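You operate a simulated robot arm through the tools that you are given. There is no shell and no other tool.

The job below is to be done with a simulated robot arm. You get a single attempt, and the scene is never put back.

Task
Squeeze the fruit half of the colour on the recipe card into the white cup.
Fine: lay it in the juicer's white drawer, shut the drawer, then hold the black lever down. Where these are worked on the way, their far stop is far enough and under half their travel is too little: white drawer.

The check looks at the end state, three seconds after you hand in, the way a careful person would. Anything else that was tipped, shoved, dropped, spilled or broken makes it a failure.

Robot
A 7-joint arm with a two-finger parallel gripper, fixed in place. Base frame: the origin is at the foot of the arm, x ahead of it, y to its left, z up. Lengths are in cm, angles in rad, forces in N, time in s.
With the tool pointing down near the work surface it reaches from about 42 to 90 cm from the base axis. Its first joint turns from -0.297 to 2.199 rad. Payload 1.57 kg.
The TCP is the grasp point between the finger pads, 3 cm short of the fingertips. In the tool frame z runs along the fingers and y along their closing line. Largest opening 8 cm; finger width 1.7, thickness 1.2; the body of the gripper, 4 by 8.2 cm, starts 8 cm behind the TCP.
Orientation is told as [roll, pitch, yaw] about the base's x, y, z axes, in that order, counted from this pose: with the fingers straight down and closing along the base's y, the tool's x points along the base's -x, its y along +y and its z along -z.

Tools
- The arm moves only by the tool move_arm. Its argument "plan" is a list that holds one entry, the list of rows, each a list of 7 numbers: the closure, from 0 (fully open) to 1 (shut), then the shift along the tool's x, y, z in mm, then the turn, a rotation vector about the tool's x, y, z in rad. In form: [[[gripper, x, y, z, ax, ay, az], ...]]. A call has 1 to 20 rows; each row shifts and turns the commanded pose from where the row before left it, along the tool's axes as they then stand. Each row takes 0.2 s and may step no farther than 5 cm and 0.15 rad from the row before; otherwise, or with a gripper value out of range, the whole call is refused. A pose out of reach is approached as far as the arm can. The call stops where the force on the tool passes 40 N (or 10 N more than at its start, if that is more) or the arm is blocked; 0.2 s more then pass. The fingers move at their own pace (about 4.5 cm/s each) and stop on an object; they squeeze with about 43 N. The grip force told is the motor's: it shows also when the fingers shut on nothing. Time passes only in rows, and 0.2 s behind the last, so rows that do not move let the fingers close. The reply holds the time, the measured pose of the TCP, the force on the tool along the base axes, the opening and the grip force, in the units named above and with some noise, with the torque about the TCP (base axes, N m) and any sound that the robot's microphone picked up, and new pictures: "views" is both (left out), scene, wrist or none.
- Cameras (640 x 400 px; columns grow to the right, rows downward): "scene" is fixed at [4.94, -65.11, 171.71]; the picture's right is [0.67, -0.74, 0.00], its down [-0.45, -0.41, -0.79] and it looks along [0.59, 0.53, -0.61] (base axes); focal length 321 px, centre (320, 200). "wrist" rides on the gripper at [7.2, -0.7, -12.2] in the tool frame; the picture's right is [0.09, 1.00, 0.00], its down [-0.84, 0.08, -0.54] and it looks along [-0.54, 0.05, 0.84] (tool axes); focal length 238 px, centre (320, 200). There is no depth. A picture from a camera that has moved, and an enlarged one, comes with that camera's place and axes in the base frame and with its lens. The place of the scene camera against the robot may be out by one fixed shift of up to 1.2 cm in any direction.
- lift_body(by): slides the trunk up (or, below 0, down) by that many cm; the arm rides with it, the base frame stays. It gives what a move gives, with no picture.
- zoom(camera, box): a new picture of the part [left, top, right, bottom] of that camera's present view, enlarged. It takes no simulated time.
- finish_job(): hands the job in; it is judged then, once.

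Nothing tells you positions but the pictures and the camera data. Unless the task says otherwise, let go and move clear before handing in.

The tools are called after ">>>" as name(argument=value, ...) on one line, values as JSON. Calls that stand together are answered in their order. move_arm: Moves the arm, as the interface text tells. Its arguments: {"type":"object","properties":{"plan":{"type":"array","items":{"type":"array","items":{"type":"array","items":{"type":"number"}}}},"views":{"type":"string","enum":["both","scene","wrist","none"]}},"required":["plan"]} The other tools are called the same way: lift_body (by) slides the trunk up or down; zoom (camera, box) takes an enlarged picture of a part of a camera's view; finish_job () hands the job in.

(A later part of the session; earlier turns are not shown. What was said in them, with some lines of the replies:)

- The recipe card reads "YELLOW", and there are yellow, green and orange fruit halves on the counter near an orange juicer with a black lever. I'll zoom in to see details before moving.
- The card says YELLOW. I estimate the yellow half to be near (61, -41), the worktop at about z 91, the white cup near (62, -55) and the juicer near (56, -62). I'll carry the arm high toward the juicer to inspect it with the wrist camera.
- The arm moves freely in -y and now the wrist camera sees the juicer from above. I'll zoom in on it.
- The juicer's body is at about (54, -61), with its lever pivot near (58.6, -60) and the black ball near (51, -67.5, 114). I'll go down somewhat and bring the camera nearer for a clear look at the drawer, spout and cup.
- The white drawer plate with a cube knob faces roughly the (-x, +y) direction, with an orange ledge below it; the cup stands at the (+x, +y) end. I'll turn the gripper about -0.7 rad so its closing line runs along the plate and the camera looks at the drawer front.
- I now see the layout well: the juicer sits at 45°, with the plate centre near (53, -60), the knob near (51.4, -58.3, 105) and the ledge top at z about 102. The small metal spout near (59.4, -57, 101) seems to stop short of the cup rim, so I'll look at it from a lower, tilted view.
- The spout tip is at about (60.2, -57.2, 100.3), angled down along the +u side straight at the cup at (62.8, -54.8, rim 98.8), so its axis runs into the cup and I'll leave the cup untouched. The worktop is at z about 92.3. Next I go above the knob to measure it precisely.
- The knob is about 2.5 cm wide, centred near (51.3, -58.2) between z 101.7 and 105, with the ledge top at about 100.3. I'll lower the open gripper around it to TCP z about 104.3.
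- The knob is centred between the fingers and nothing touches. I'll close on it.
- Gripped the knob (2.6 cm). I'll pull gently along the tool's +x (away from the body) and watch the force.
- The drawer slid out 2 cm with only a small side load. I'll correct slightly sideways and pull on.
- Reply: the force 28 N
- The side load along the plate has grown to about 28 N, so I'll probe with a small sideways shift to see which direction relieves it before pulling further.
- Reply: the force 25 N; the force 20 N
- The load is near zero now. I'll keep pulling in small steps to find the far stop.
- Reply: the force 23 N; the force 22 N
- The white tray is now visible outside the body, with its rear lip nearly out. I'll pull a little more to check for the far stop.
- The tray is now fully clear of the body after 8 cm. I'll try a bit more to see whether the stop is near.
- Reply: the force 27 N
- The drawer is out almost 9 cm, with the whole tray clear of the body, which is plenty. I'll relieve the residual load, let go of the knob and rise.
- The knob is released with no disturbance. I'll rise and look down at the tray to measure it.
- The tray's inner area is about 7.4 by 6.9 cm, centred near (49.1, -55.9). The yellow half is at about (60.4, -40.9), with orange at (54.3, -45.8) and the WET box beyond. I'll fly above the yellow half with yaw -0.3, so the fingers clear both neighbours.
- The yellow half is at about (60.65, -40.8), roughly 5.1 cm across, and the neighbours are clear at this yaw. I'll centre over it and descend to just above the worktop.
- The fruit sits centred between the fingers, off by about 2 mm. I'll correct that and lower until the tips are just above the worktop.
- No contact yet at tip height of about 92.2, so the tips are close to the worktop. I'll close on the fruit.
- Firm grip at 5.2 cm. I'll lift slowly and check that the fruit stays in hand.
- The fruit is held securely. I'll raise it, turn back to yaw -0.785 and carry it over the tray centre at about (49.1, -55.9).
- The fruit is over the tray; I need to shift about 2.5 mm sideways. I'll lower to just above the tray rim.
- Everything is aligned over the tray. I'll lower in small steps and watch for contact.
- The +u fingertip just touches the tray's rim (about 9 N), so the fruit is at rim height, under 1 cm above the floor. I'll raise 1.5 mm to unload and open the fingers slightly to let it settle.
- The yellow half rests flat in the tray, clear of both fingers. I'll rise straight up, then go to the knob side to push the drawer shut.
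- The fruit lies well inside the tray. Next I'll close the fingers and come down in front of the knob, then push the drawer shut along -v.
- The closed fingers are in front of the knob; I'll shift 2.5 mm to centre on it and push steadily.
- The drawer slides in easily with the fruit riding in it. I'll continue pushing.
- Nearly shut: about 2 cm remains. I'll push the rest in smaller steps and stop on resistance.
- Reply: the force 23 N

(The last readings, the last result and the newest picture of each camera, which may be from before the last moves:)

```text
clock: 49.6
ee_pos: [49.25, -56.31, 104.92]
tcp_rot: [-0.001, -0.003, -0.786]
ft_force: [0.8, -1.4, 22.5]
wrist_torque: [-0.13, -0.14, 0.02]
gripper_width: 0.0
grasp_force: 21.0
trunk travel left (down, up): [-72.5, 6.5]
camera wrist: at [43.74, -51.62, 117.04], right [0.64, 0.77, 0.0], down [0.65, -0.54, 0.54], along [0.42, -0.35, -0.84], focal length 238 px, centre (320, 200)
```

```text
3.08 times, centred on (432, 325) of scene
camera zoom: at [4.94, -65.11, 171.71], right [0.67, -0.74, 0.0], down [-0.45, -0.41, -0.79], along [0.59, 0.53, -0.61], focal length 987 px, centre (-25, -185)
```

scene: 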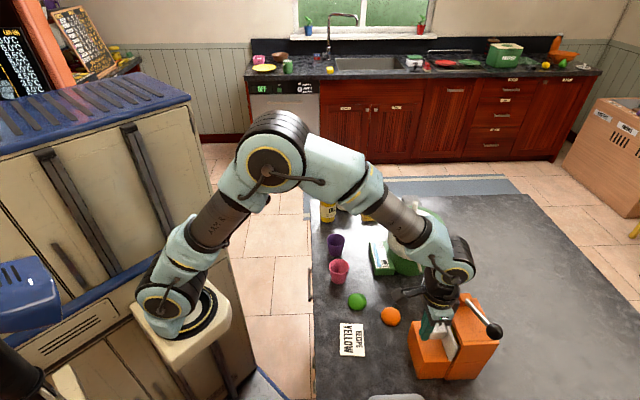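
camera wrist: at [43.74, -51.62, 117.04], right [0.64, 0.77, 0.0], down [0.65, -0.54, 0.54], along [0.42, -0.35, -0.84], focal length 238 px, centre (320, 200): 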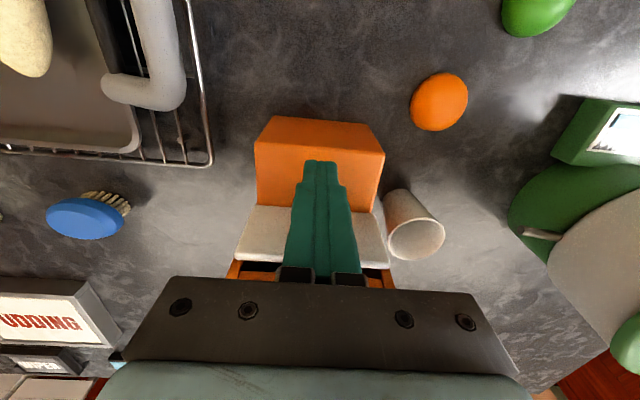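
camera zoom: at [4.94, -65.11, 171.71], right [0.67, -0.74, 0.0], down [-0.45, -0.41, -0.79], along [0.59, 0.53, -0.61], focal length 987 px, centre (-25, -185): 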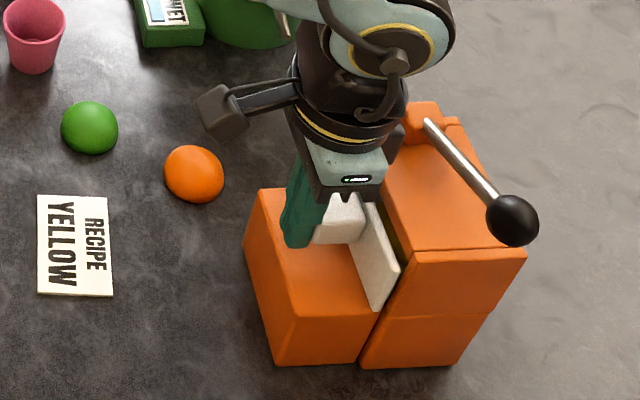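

There's an upward load of 22 N on the fingers from rubbing the knob, so I'll raise 2 mm to relieve it and see where the drawer stands.

>>> move_arm(plan=[[[1, 0, 0, -2, 0, 0, 0], [1, 0, 0, 0, 0, 0, 0]]], views="none")

>>> zoom(camera="scene", box=[400, 280, 512, 350])

```text
clock: 50.2
ee_pos: [49.06, -56.24, 104.95]
tcp_rot: [0.0, 0.001, -0.784]
ft_force: [-0.3, -0.9, 13.3]
wrist_torque: [-0.1, -0.1, 0.0]
gripper_width: 0.0
grasp_force: 21.3
trunk travel left (down, up): [-72.5, 6.5]
```

```text
5.71 times, centred on (456, 315) of scene
camera zoom: at [4.94, -65.11, 171.71], right [0.67, -0.74, 0.0], down [-0.45, -0.41, -0.79], along [0.59, 0.53, -0.61], focal length 1833 px, centre (-457, -457)
```

zoom: 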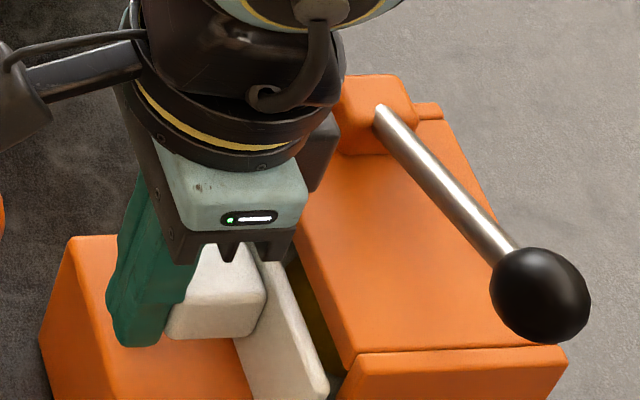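

>>> move_arm(plan=[[[1, 0, 0, -3, 0, 0, 0], [1, -2, 0, 0, 0, 0, 0], [1, -2, 0, 0, 0, 0, 0], [1, -2, 0, 0, 0, 0, 0], [1, 0, 0, 0, 0, 0, 0]]], views="none")

>>> zoom(camera="scene", box=[400, 280, 512, 350])

```text
clock: 51.4
ee_pos: [49.36, -56.43, 105.1]
tcp_rot: [0.0, 0.005, -0.787]
ft_force: [-23.6, 22.7, -6.5]
wrist_torque: [-0.02, -0.08, 0.01]
gripper_width: 0.02
grasp_force: 21.0
trunk travel left (down, up): [-72.5, 6.5]
```

```text
5.71 times, centred on (456, 315) of scene
camera zoom: at [4.94, -65.11, 171.71], right [0.67, -0.74, 0.0], down [-0.45, -0.41, -0.79], along [0.59, 0.53, -0.61], focal length 1833 px, centre (-457, -457)
```

zoom: 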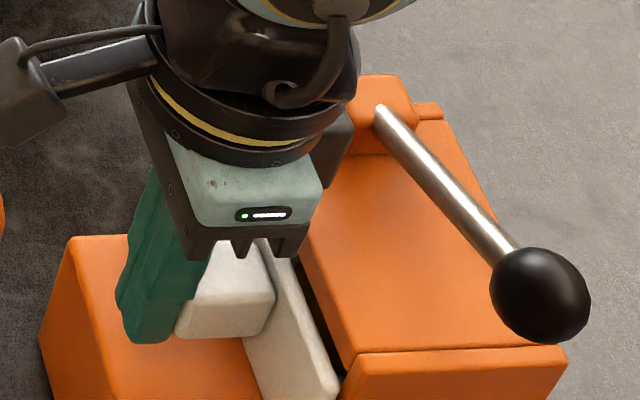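

The drawer hit its stop (33 N reaction along v), and the plate is back exactly where it was at the start. I'll back off gently, rise, and look at the lever.

>>> move_arm(plan=[[[1, 6, 0, 0, 0, 0, 0], [1, 10, 0, 0, 0, 0, 0], [1, 10, 0, -10, 0, 0, 0], [1, 0, 0, -40, 0, 0, 0], [1, 0, 0, -40, 0, 0, 0], [1, 0, 0, -40, 0, 0, 0], [1, 0, 0, -40, 0, 0, 0], [1, 0, 0, 0, 0, 0, 0]]], views="both")

>>> zoom(camera="scene", box=[400, 280, 512, 350])

>>> zoom(camera="wrist", box=[200, 80, 440, 280])

```text
clock: 53.2
ee_pos: [47.8, -54.95, 122.22]
tcp_rot: [0.0, 0.0, -0.785]
ft_force: [0.4, -0.6, 0.6]
wrist_torque: [0.02, -0.01, -0.02]
gripper_width: 0.01
grasp_force: 21.4
trunk travel left (down, up): [-72.5, 6.5]
camera wrist: at [42.51, -50.36, 134.31], right [0.64, 0.77, 0.0], down [0.65, -0.54, 0.54], along [0.42, -0.35, -0.84], focal length 238 px, centre (320, 200)
```

scene: 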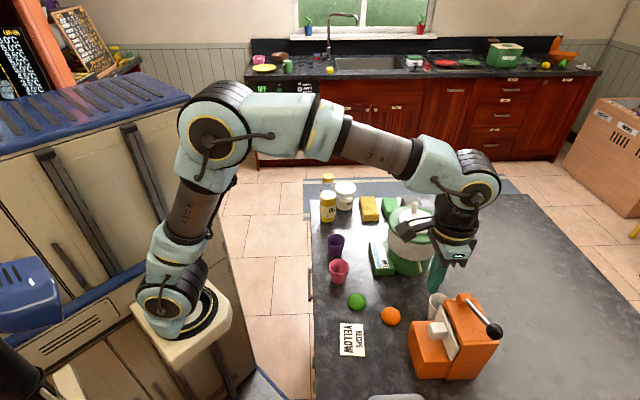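
wrist: 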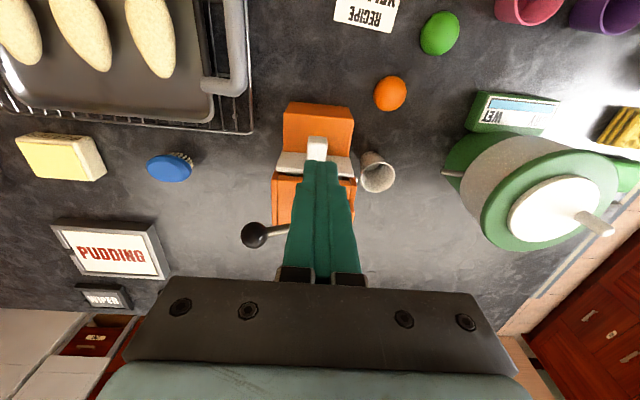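

```text
5.71 times, centred on (456, 315) of scene
camera zoom: at [4.94, -65.11, 171.71], right [0.67, -0.74, 0.0], down [-0.45, -0.41, -0.79], along [0.59, 0.53, -0.61], focal length 1833 px, centre (-457, -457)
```

zoom: 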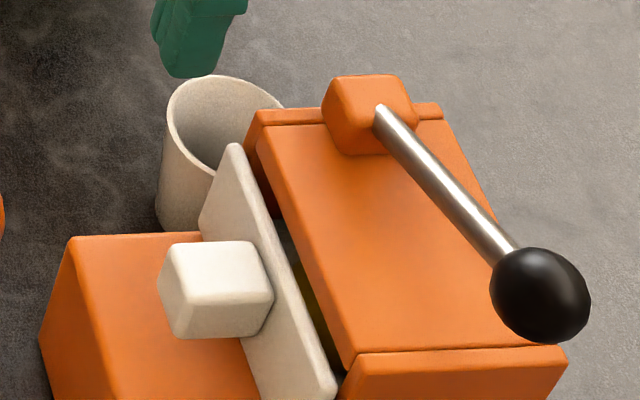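

```text
2.00 times, centred on (320, 180) of wrist
camera zoom: at [42.51, -50.36, 134.31], right [0.64, 0.77, 0.0], down [0.65, -0.54, 0.54], along [0.42, -0.35, -0.84], focal length 477 px, centre (320, 240)
```

zoom: 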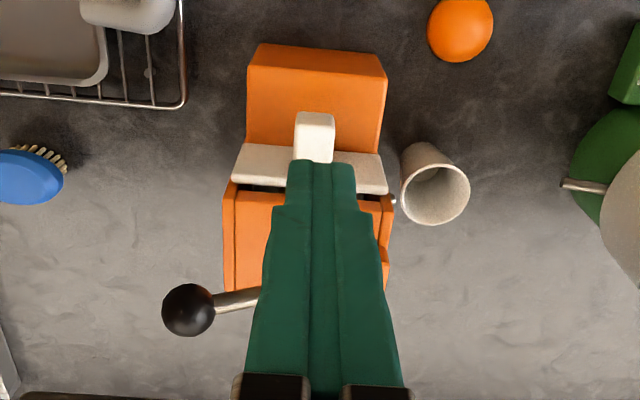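

The drawer is shut exactly as at the start, and nothing else has moved. The lever ball is at (51.3, -67.2, 114.2), pivoting near (58.5, -60) along the juicer's long axis. I'll move the closed fingers above the ball.

>>> move_arm(plan=[[[1, -28, -16, 0, 0, 0, 0], [1, -28, -16, 0, 0, 0, 0], [1, -28, -16, 0, 0, 0, 0], [1, -28, -15.5, 0, 0, 0, 0], [1, 0, 0, 0, 0, 0, 0]]], views="both")

>>> zoom(camera="wrist", box=[200, 90, 440, 240])

>>> zoom(camera="scene", box=[400, 260, 528, 360])

```text
clock: 54.4
ee_pos: [51.17, -67.29, 122.24]
tcp_rot: [0.0, -0.001, -0.785]
ft_force: [-0.1, 0.7, -0.2]
wrist_torque: [-0.01, -0.01, -0.06]
gripper_width: 0.0
grasp_force: 21.1
trunk travel left (down, up): [-72.5, 6.5]
camera wrist: at [45.79, -62.67, 134.42], right [0.64, 0.77, 0.0], down [0.65, -0.54, 0.54], along [0.42, -0.35, -0.84], focal length 238 px, centre (320, 200)
```

scene: 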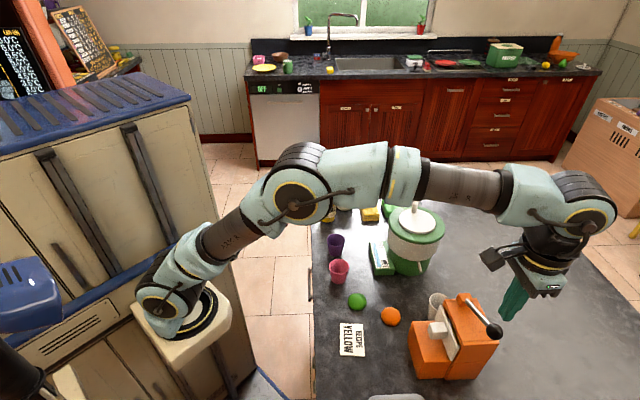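
wrist: 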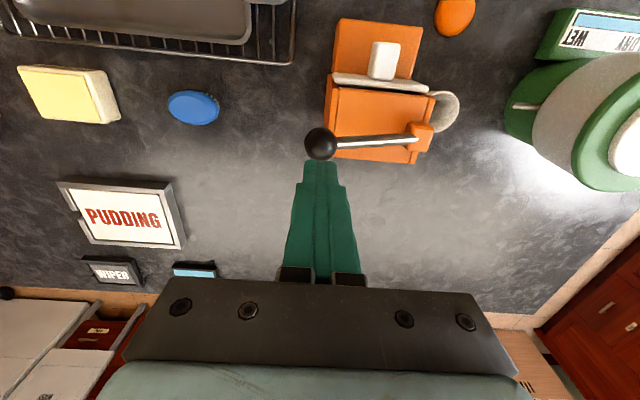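

```text
2.67 times, centred on (320, 165) of wrist
camera zoom: at [45.79, -62.67, 134.42], right [0.64, 0.77, 0.0], down [0.65, -0.54, 0.54], along [0.42, -0.35, -0.84], focal length 636 px, centre (320, 293)
```

zoom: 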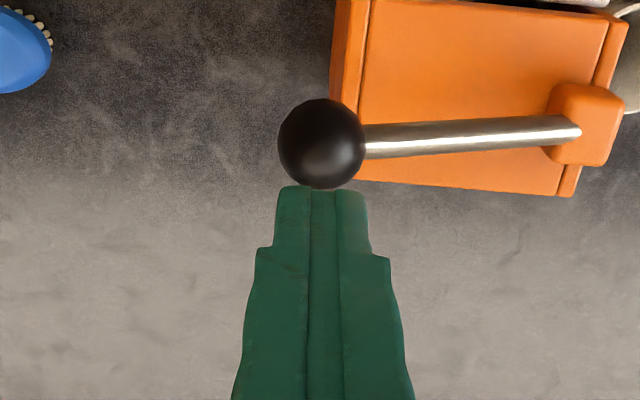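

```text
4.00 times, centred on (464, 310) of scene
camera zoom: at [4.94, -65.11, 171.71], right [0.67, -0.74, 0.0], down [-0.45, -0.41, -0.79], along [0.59, 0.53, -0.61], focal length 1283 px, centre (-256, -240)
```

zoom: 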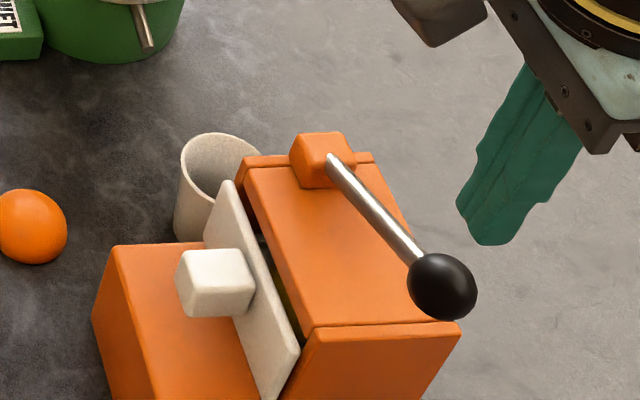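

The fingers are centred over the ball within 2 mm. I'll lower to touch it.

>>> move_arm(plan=[[[1, 0, 0, 14, 0, 0, 0], [1, 0, 0, 12, 0, 0, 0], [1, 0, 0, 5, 0, 0, 0], [1, 0, 0, 4, 0, 0, 0], [1, 0, -0.5, 4, 0, 0, 0], [1, 0, 0, 0, 0, 0, 0]]], views="both")

>>> zoom(camera="wrist", box=[200, 90, 440, 240])

>>> zoom(camera="scene", box=[400, 260, 528, 360])

```text
clock: 55.8
ee_pos: [51.21, -67.37, 118.48]
tcp_rot: [0.001, 0.001, -0.786]
ft_force: [-0.8, -0.2, 1.2]
wrist_torque: [0.05, 0.03, 0.0]
gripper_width: 0.01
grasp_force: 21.0
trunk travel left (down, up): [-72.5, 6.5]
camera wrist: at [45.83, -62.67, 130.57], right [0.64, 0.77, 0.0], down [0.65, -0.54, 0.54], along [0.42, -0.35, -0.84], focal length 238 px, centre (320, 200)
```

scene: 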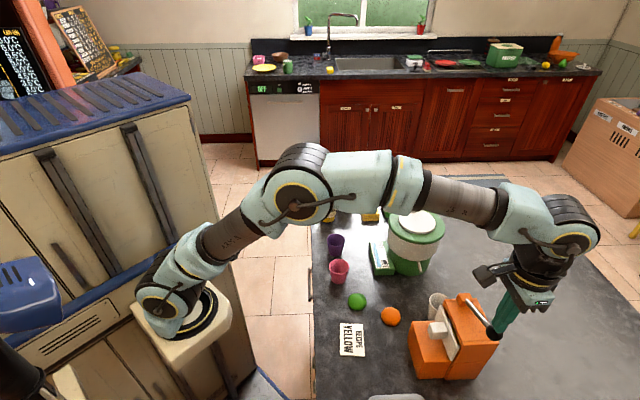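
wrist: 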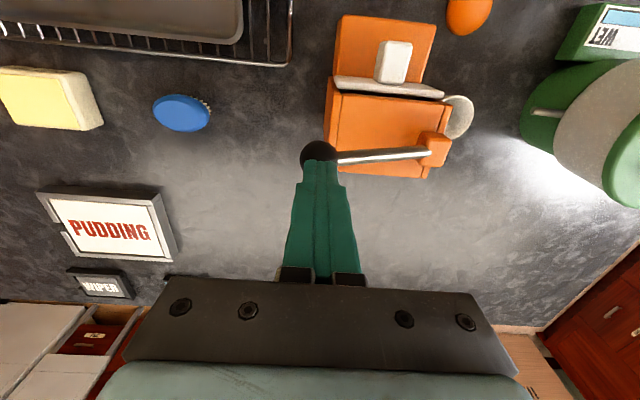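

```text
2.67 times, centred on (320, 165) of wrist
camera zoom: at [45.83, -62.67, 130.57], right [0.64, 0.77, 0.0], down [0.65, -0.54, 0.54], along [0.42, -0.35, -0.84], focal length 636 px, centre (320, 293)
```

zoom: 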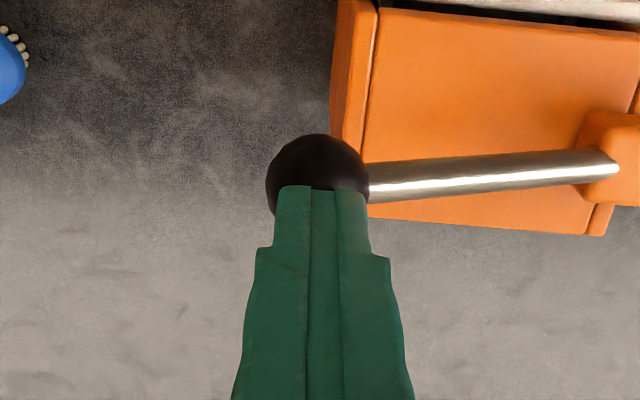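

```text
4.00 times, centred on (464, 310) of scene
camera zoom: at [4.94, -65.11, 171.71], right [0.67, -0.74, 0.0], down [-0.45, -0.41, -0.79], along [0.59, 0.53, -0.61], focal length 1283 px, centre (-256, -240)
```

zoom: 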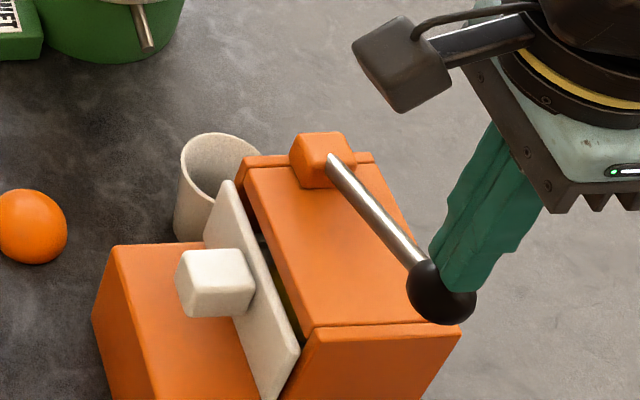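

Contact is on the top of the ball and the lever yields easily. I'll press on, following its arc.

>>> move_arm(plan=[[[1, 0, -1.2, 4, 0, 0, 0], [1, 0, -1.1, 4, 0, 0, 0], [1, 0, -1.0, 4, 0, 0, 0], [1, 0, -0.8, 4, 0, 0, 0], [1, 0, -0.7, 4, 0, 0, 0], [1, 0, 0, 0, 0, 0, 0]]], views="both")

>>> zoom(camera="wrist", box=[200, 90, 440, 240])

>>> zoom(camera="scene", box=[400, 260, 528, 360])

```text
clock: 57.2
ee_pos: [50.86, -67.61, 116.45]
tcp_rot: [0.001, 0.001, -0.786]
ft_force: [-2.0, -1.7, 2.7]
wrist_torque: [-0.02, 0.04, 0.01]
gripper_width: 0.0
grasp_force: 21.9
trunk travel left (down, up): [-72.5, 6.5]
camera wrist: at [45.51, -62.97, 128.59], right [0.64, 0.77, 0.0], down [0.65, -0.54, 0.54], along [0.42, -0.35, -0.84], focal length 238 px, centre (320, 200)
```

scene: 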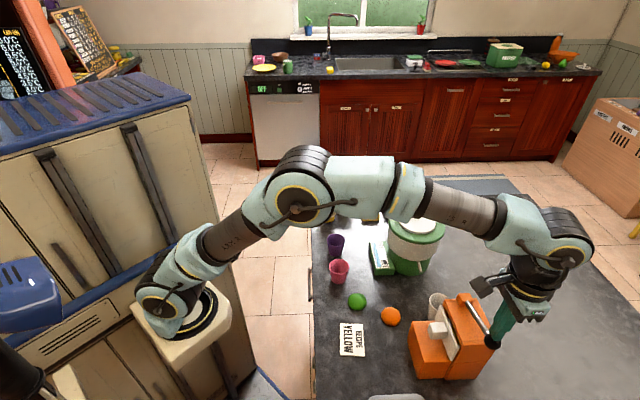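
wrist: 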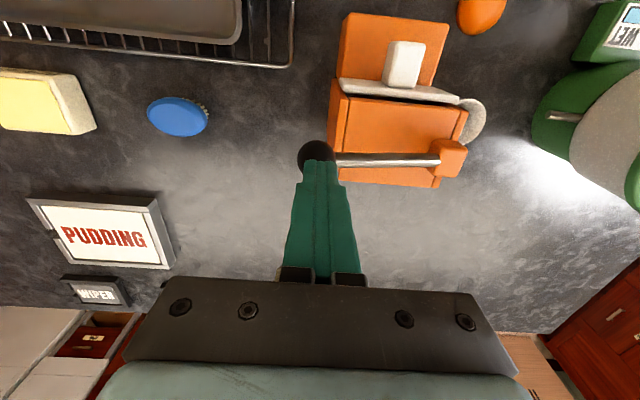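

```text
2.67 times, centred on (320, 165) of wrist
camera zoom: at [45.51, -62.97, 128.59], right [0.64, 0.77, 0.0], down [0.65, -0.54, 0.54], along [0.42, -0.35, -0.84], focal length 636 px, centre (320, 293)
```

zoom: 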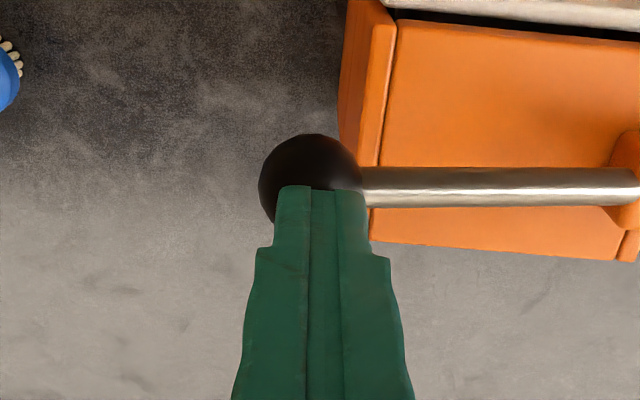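

```text
4.00 times, centred on (464, 310) of scene
camera zoom: at [4.94, -65.11, 171.71], right [0.67, -0.74, 0.0], down [-0.45, -0.41, -0.79], along [0.59, 0.53, -0.61], focal length 1283 px, centre (-256, -240)
```

zoom: 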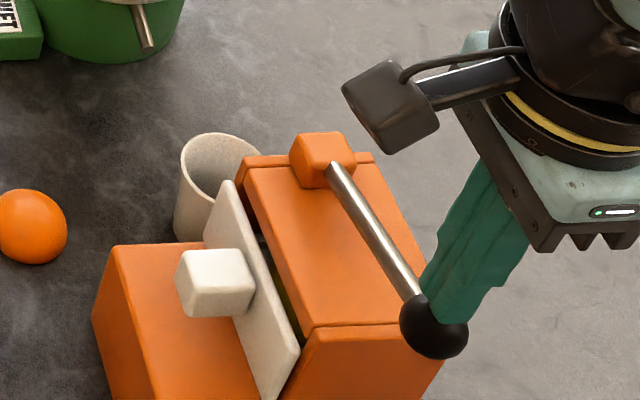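

>>> move_arm(plan=[[[1, 0, -2, 4, 0, 0, 0], [1, 0, -1, 4, 0, 0, 0], [1, 0, -0.5, 4, 0, 0, 0], [1, 0, 0, 4, 0, 0, 0], [1, 0, 0, 4, 0, 0, 0], [1, 0, 0, 0, 0, 0, 0]]], views="both")

>>> zoom(camera="wrist", box=[200, 90, 440, 240])

>>> zoom(camera="scene", box=[400, 260, 528, 360])

```text
clock: 58.6
ee_pos: [50.49, -67.98, 114.47]
tcp_rot: [0.0, -0.001, -0.786]
ft_force: [0.7, 1.0, 3.4]
wrist_torque: [0.02, -0.04, -0.01]
gripper_width: 0.0
grasp_force: 21.2
trunk travel left (down, up): [-72.5, 6.5]
camera wrist: at [45.11, -63.32, 126.63], right [0.64, 0.77, 0.0], down [0.65, -0.54, 0.54], along [0.42, -0.35, -0.84], focal length 238 px, centre (320, 200)
```

scene: 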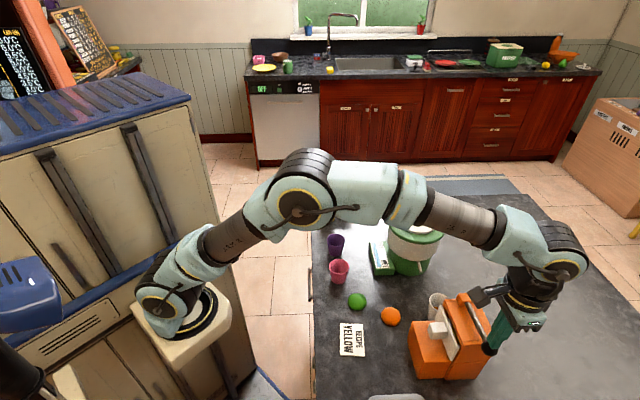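
wrist: 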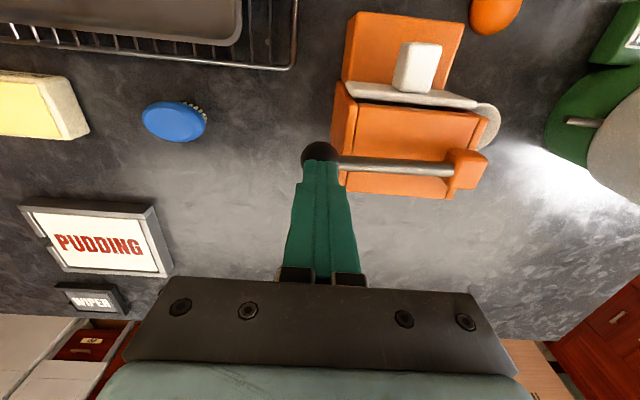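

```text
2.67 times, centred on (320, 165) of wrist
camera zoom: at [45.11, -63.32, 126.63], right [0.64, 0.77, 0.0], down [0.65, -0.54, 0.54], along [0.42, -0.35, -0.84], focal length 636 px, centre (320, 293)
```

zoom: 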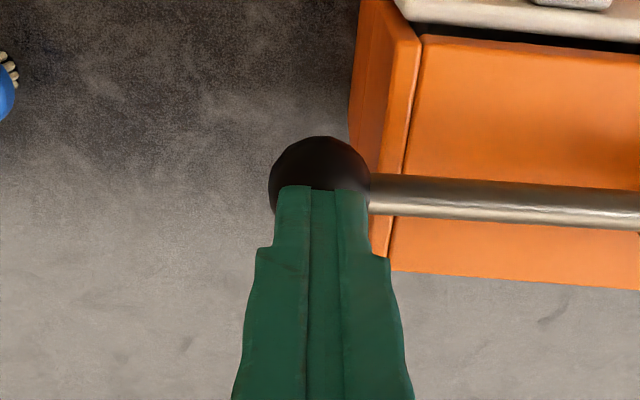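

```text
4.00 times, centred on (464, 310) of scene
camera zoom: at [4.94, -65.11, 171.71], right [0.67, -0.74, 0.0], down [-0.45, -0.41, -0.79], along [0.59, 0.53, -0.61], focal length 1283 px, centre (-256, -240)
```

zoom: 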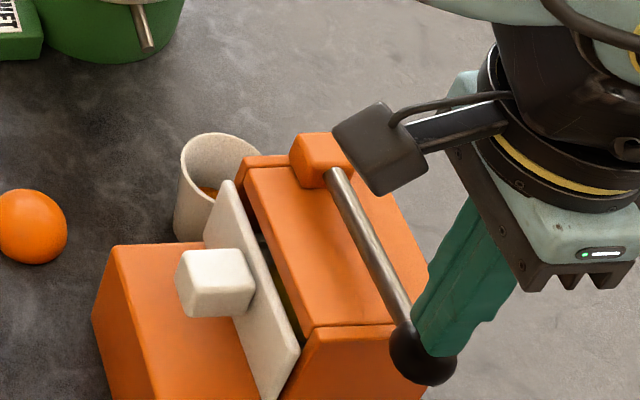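

I think I can see colour appearing in the cup. I'll zoom in while holding.

>>> zoom(camera="scene", box=[424, 280, 480, 325])

>>> zoom(camera="wrist", box=[400, 80, 528, 180])

```text
8.89 times, centred on (452, 302) of scene
camera zoom: at [4.94, -65.11, 171.71], right [0.67, -0.74, 0.0], down [-0.45, -0.41, -0.79], along [0.59, 0.53, -0.61], focal length 2851 px, centre (-853, -711)
```

zoom: 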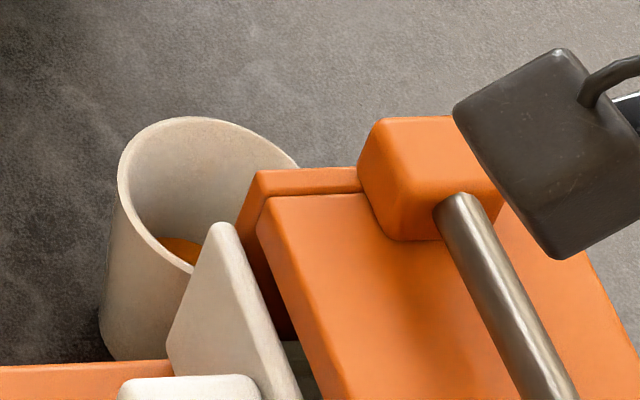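

```text
4.00 times, centred on (464, 130) of wrist
camera zoom: at [45.11, -63.32, 126.63], right [0.64, 0.77, 0.0], down [0.65, -0.54, 0.54], along [0.42, -0.35, -0.84], focal length 953 px, centre (-256, 480)
```

zoom: 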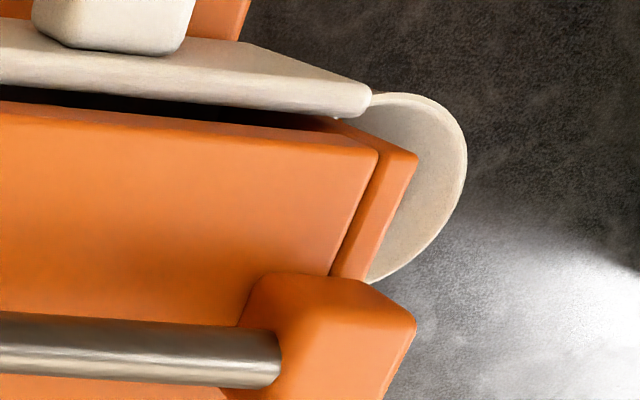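

Juice is gathering in the cup. I'll press on to the lever's lower stop and hold.

>>> move_arm(plan=[[[1, 0, 0, 4, 0, 0, 0], [1, 0, 0, 4, 0, 0, 0], [1, 0, 0.5, 4, 0, 0, 0], [1, 0, 0.5, 3, 0, 0, 0], [1, 0, 0, 0, 0, 0, 0], [1, 0, 0, 0, 0, 0, 0]]], views="both")

>>> zoom(camera="wrist", box=[200, 90, 440, 240])

>>> zoom(camera="scene", box=[400, 260, 528, 360])

```text
clock: 59.4
ee_pos: [50.51, -68.03, 114.37]
tcp_rot: [-0.005, -0.017, -0.788]
ft_force: [-3.8, 3.5, 18.7]
wrist_torque: [0.12, 0.09, 0.02]
gripper_width: 0.01
grasp_force: 21.3
trunk travel left (down, up): [-72.5, 6.5]
stopped in row 3: the force on the tool passed its limit at 45 N (the readings are from after the stop); the commanded pose is now the measured one
camera wrist: at [45.06, -63.21, 126.33], right [0.64, 0.77, -0.01], down [0.64, -0.53, 0.55], along [0.42, -0.36, -0.83], focal length 238 px, centre (320, 200)
```

scene: 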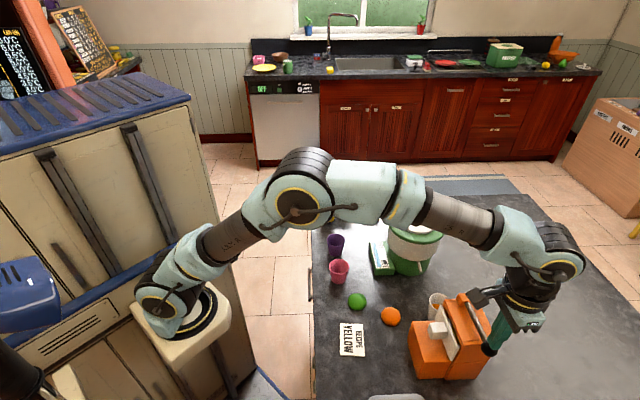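
wrist: 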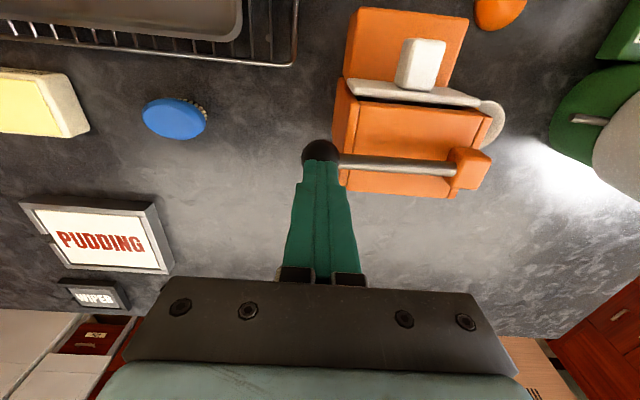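

```text
2.67 times, centred on (320, 165) of wrist
camera zoom: at [45.06, -63.21, 126.33], right [0.64, 0.77, -0.01], down [0.64, -0.53, 0.55], along [0.42, -0.36, -0.83], focal length 636 px, centre (320, 293)
```

zoom: 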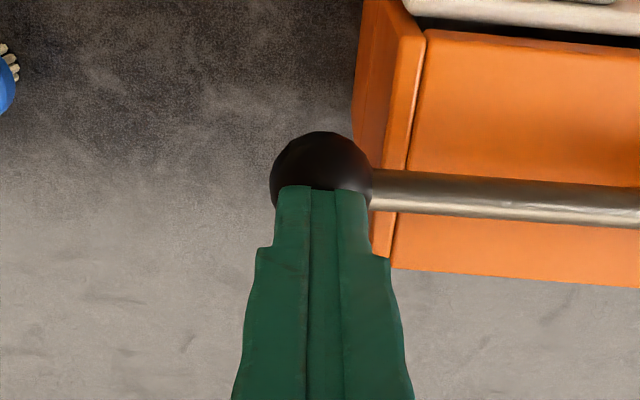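

```text
4.00 times, centred on (464, 310) of scene
camera zoom: at [4.94, -65.11, 171.71], right [0.67, -0.74, 0.0], down [-0.45, -0.41, -0.79], along [0.59, 0.53, -0.61], focal length 1283 px, centre (-256, -240)
```

zoom: 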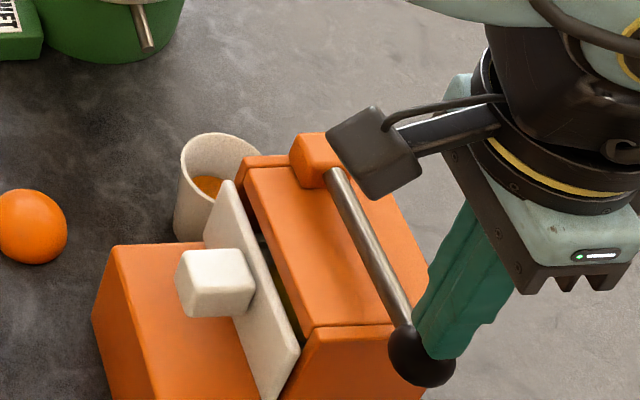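

The lever is at its lower stop, with about 19 N still on it. I'll hold here for 3 seconds.

>>> move_arm(plan=[[[1, 0, 0, 0, 0, 0, 0], [1, 0, 0, 0, 0, 0, 0], [1, 0, 0, 0, 0, 0, 0], [1, 0, 0, 0, 0, 0, 0], [1, 0, 0, 0, 0, 0, 0], [1, 0, 0, 0, 0, 0, 0], [1, 0, 0, 0, 0, 0, 0], [1, 0, 0, 0, 0, 0, 0], [1, 0, 0, 0, 0, 0, 0], [1, 0, 0, 0, 0, 0, 0], [1, 0, 0, 0, 0, 0, 0], [1, 0, 0, 0, 0, 0, 0], [1, 0, 0, 0, 0, 0, 0], [1, 0, 0, 0, 0, 0, 0], [1, 0, 0, 0, 0, 0, 0]]], views="scene")

>>> zoom(camera="scene", box=[400, 260, 528, 360])

>>> zoom(camera="scene", box=[424, 280, 480, 325])

```text
clock: 62.6
ee_pos: [50.72, -67.94, 114.22]
tcp_rot: [-0.004, -0.014, -0.786]
ft_force: [1.3, -5.2, 34.5]
wrist_torque: [-0.1, -0.05, 0.02]
gripper_width: 0.01
grasp_force: 21.6
trunk travel left (down, up): [-72.5, 6.5]
```

scene: 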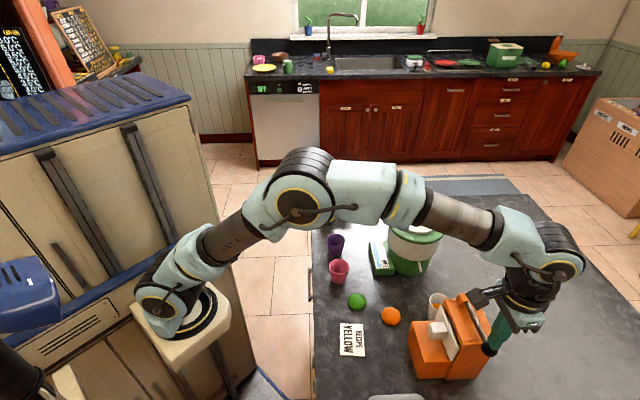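

```text
4.00 times, centred on (464, 310) of scene
camera zoom: at [4.94, -65.11, 171.71], right [0.67, -0.74, 0.0], down [-0.45, -0.41, -0.79], along [0.59, 0.53, -0.61], focal length 1283 px, centre (-256, -240)
```

zoom: 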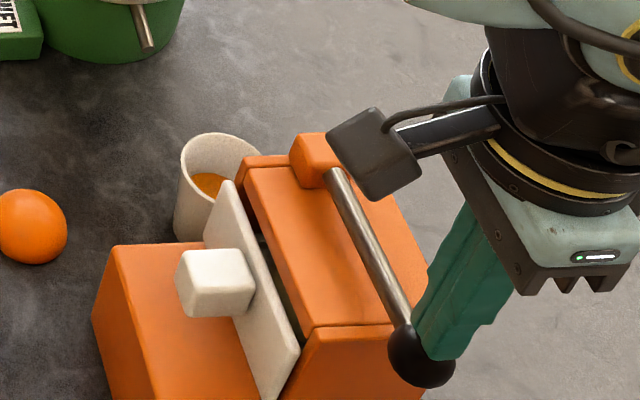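

```text
8.89 times, centred on (452, 302) of scene
camera zoom: at [4.94, -65.11, 171.71], right [0.67, -0.74, 0.0], down [-0.45, -0.41, -0.79], along [0.59, 0.53, -0.61], focal length 2851 px, centre (-853, -711)
```

zoom: 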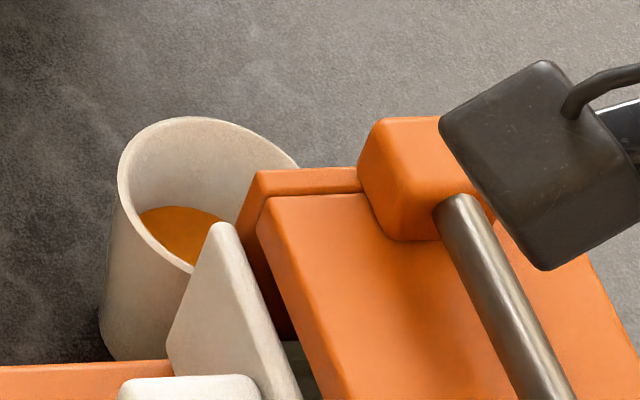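

The cup now holds a good amount of juice. I'll hold a little longer, easing the pressure a touch, to see whether the level still rises.

>>> move_arm(plan=[[[1, 0, 0, -0.5, 0, 0, 0], [1, 0, 0, 0, 0, 0, 0], [1, 0, 0, 0, 0, 0, 0], [1, 0, 0, 0, 0, 0, 0], [1, 0, 0, 0, 0, 0, 0], [1, 0, 0, 0, 0, 0, 0], [1, 0, 0, 0, 0, 0, 0], [1, 0, 0, 0, 0, 0, 0], [1, 0, 0, 0, 0, 0, 0], [1, 0, 0, 0, 0, 0, 0]]], views="scene")

>>> zoom(camera="scene", box=[424, 280, 480, 325])

```text
clock: 64.8
ee_pos: [50.56, -67.92, 114.24]
tcp_rot: [-0.003, -0.013, -0.788]
ft_force: [2.1, -6.9, 31.6]
wrist_torque: [-0.2, -0.06, 0.0]
gripper_width: 0.0
grasp_force: 20.4
trunk travel left (down, up): [-72.5, 6.5]
```

scene: 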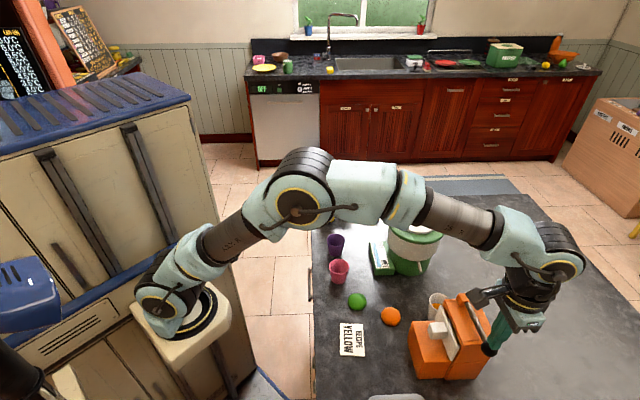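

```text
8.89 times, centred on (452, 302) of scene
camera zoom: at [4.94, -65.11, 171.71], right [0.67, -0.74, 0.0], down [-0.45, -0.41, -0.79], along [0.59, 0.53, -0.61], focal length 2851 px, centre (-853, -711)
```

zoom: 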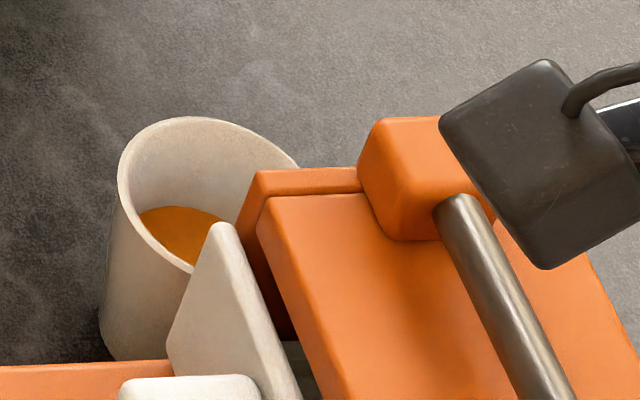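

The level is steady, so the fruit is fully squeezed. I'll raise slowly, letting the lever come back gently, and then move clear.

>>> move_arm(plan=[[[1, 0, 0, -3, 0, 0, 0], [1, 0, 0, -4, 0, 0, 0], [1, 0, 0, -5, 0, 0, 0], [1, 0, 0.8, -6, 0, 0, 0], [1, 0, 1, -6, 0, 0, 0], [1, 0, 1.2, -6, 0, 0, 0], [1, 0, 1.5, -6, 0, 0, 0], [1, 0, 1.5, -6, 0, 0, 0], [1, 0, 1, -6, 0, 0, 0], [1, 0, 0, -8, 0, 0, 0], [1, 0, 0, -10, 0, 0, 0], [1, 0, 0, -20, 0, 0, 0], [1, 0, 0, 0, 0, 0, 0]]], views="both")

>>> zoom(camera="scene", box=[352, 250, 528, 390])

```text
clock: 67.6
ee_pos: [51.11, -67.5, 122.69]
tcp_rot: [-0.004, -0.009, -0.787]
ft_force: [0.7, 1.0, 0.1]
wrist_torque: [-0.02, 0.01, 0.0]
gripper_width: 0.0
grasp_force: 21.6
trunk travel left (down, up): [-72.5, 6.5]
camera wrist: at [45.55, -62.74, 134.66], right [0.64, 0.77, 0.0], down [0.64, -0.53, 0.55], along [0.42, -0.35, -0.84], focal length 238 px, centre (320, 200)
```

scene: 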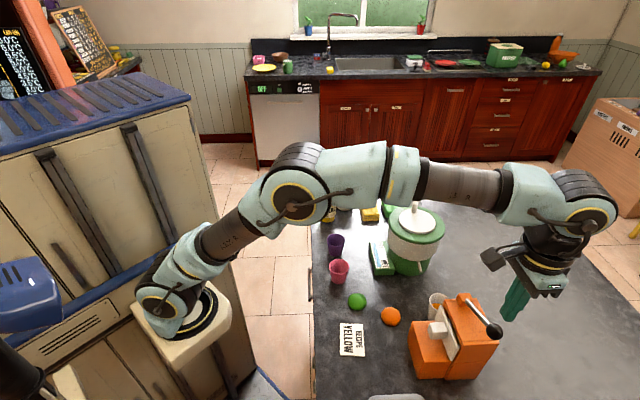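
wrist: 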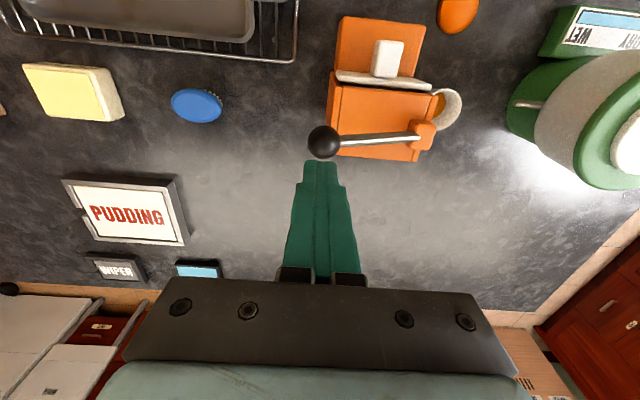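

```text
2.86 times, centred on (440, 320) of scene
camera zoom: at [4.94, -65.11, 171.71], right [0.67, -0.74, 0.0], down [-0.45, -0.41, -0.79], along [0.59, 0.53, -0.61], focal length 916 px, centre (-23, -143)
```

zoom: 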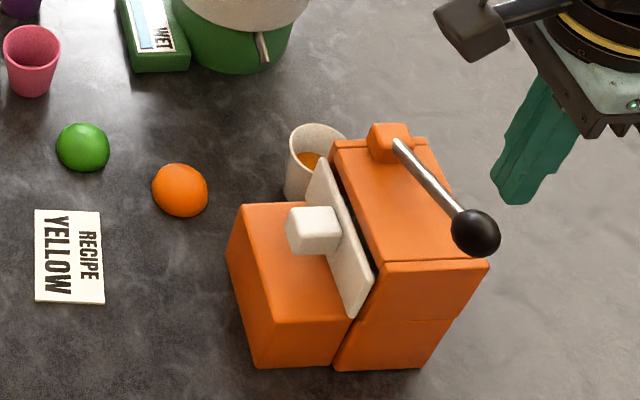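

The lever is back up, the cup holds juice and the drawer is still shut. I'll move the arm up and away, and check the cup and counter for spills.

>>> move_arm(plan=[[[1, 0, 0, -30, 0, 0, 0], [1, 0, 0, -30, 0, 0, 0], [1, 30, 30, 0, 0, 0, 0], [1, 30, 30, 0, 0, 0, 0], [1, 30, 30, 0, 0, 0, 0], [1, 30, 30, 0, 0, 0, 0], [0.5, 20, 20, 0, 0, 0, 0], [0, 0, 0, 0, 0, 0, 0], [0, 0, 0, 0, 0, 0, 0]]], views="both")

>>> zoom(camera="wrist", box=[240, 90, 432, 210])

>>> zoom(camera="scene", box=[400, 270, 512, 340])

```text
clock: 69.6
ee_pos: [50.97, -47.56, 128.44]
tcp_rot: [-0.004, -0.01, -0.787]
ft_force: [0.2, -0.8, -1.0]
wrist_torque: [0.02, -0.02, -0.02]
gripper_width: 6.6
grasp_force: 0.0
trunk travel left (down, up): [-72.5, 6.5]
camera wrist: at [45.43, -42.92, 140.45], right [0.64, 0.77, 0.0], down [0.64, -0.53, 0.55], along [0.42, -0.36, -0.83], focal length 238 px, centre (320, 200)
```

scene: 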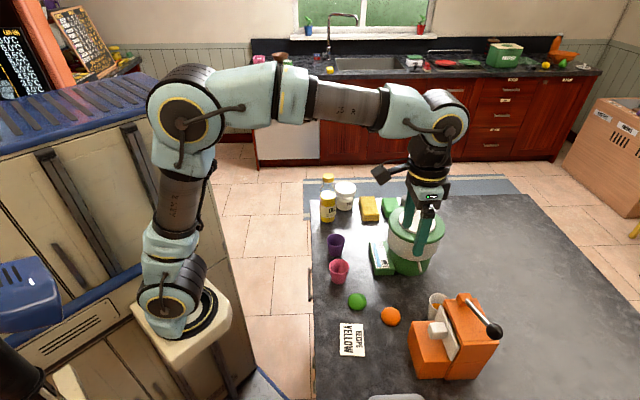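
wrist: 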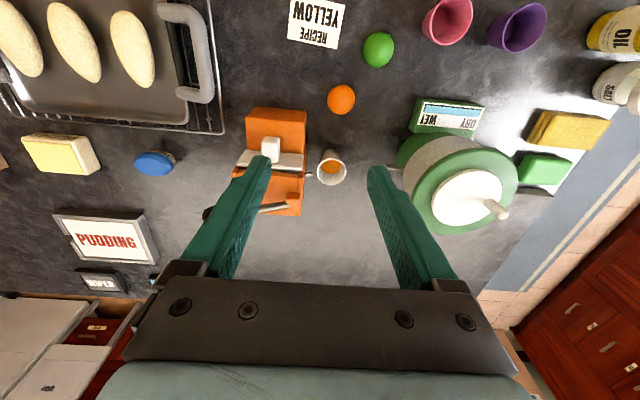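

```text
3.33 times, centred on (336, 150) of wrist
camera zoom: at [45.43, -42.92, 140.45], right [0.64, 0.77, 0.0], down [0.64, -0.53, 0.55], along [0.42, -0.36, -0.83], focal length 794 px, centre (267, 367)
```

zoom: 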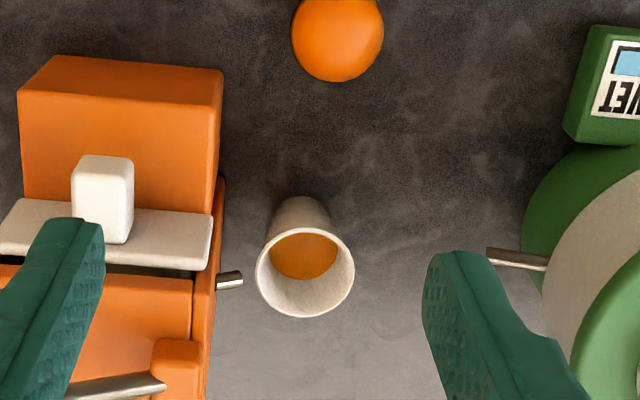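

```text
5.71 times, centred on (456, 305) of scene
camera zoom: at [4.94, -65.11, 171.71], right [0.67, -0.74, 0.0], down [-0.45, -0.41, -0.79], along [0.59, 0.53, -0.61], focal length 1833 px, centre (-457, -400)
```

zoom: 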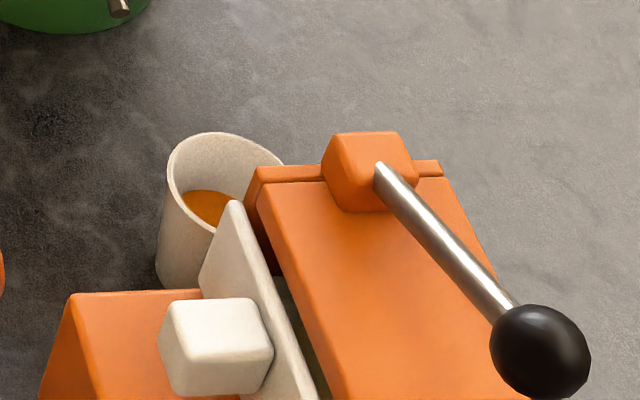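

The yellow half has been squeezed: the white cup stands where it did and holds the juice, with no spill on the counter. The drawer is shut, the lever is back up, the other items are unmoved and the arm is clear, so I'm handing in.

>>> finish_job()

```text
The job is handed in.
```

The yellow fruit half, the colour on the recipe card, is squeezed and its juice is in the white cup. I handed the job in; the check's verdict hasn't come back.

- **Drawer:** I opened it about 9 cm, laid the fruit in, and pushed it shut until it hit its stop.
- **Lever:** I pressed it to its lower stop and held it about 5 seconds. The juice level had stopped rising before I let go, and the lever came back up.
- **Cup:** I left it where it stood, because the spout points into it. In the last pictures it was upright with juice inside and no spill on the counter.
- **Everything else:** The last pictures show nothing else knocked or moved. The gripper was empty and well clear at hand-in.
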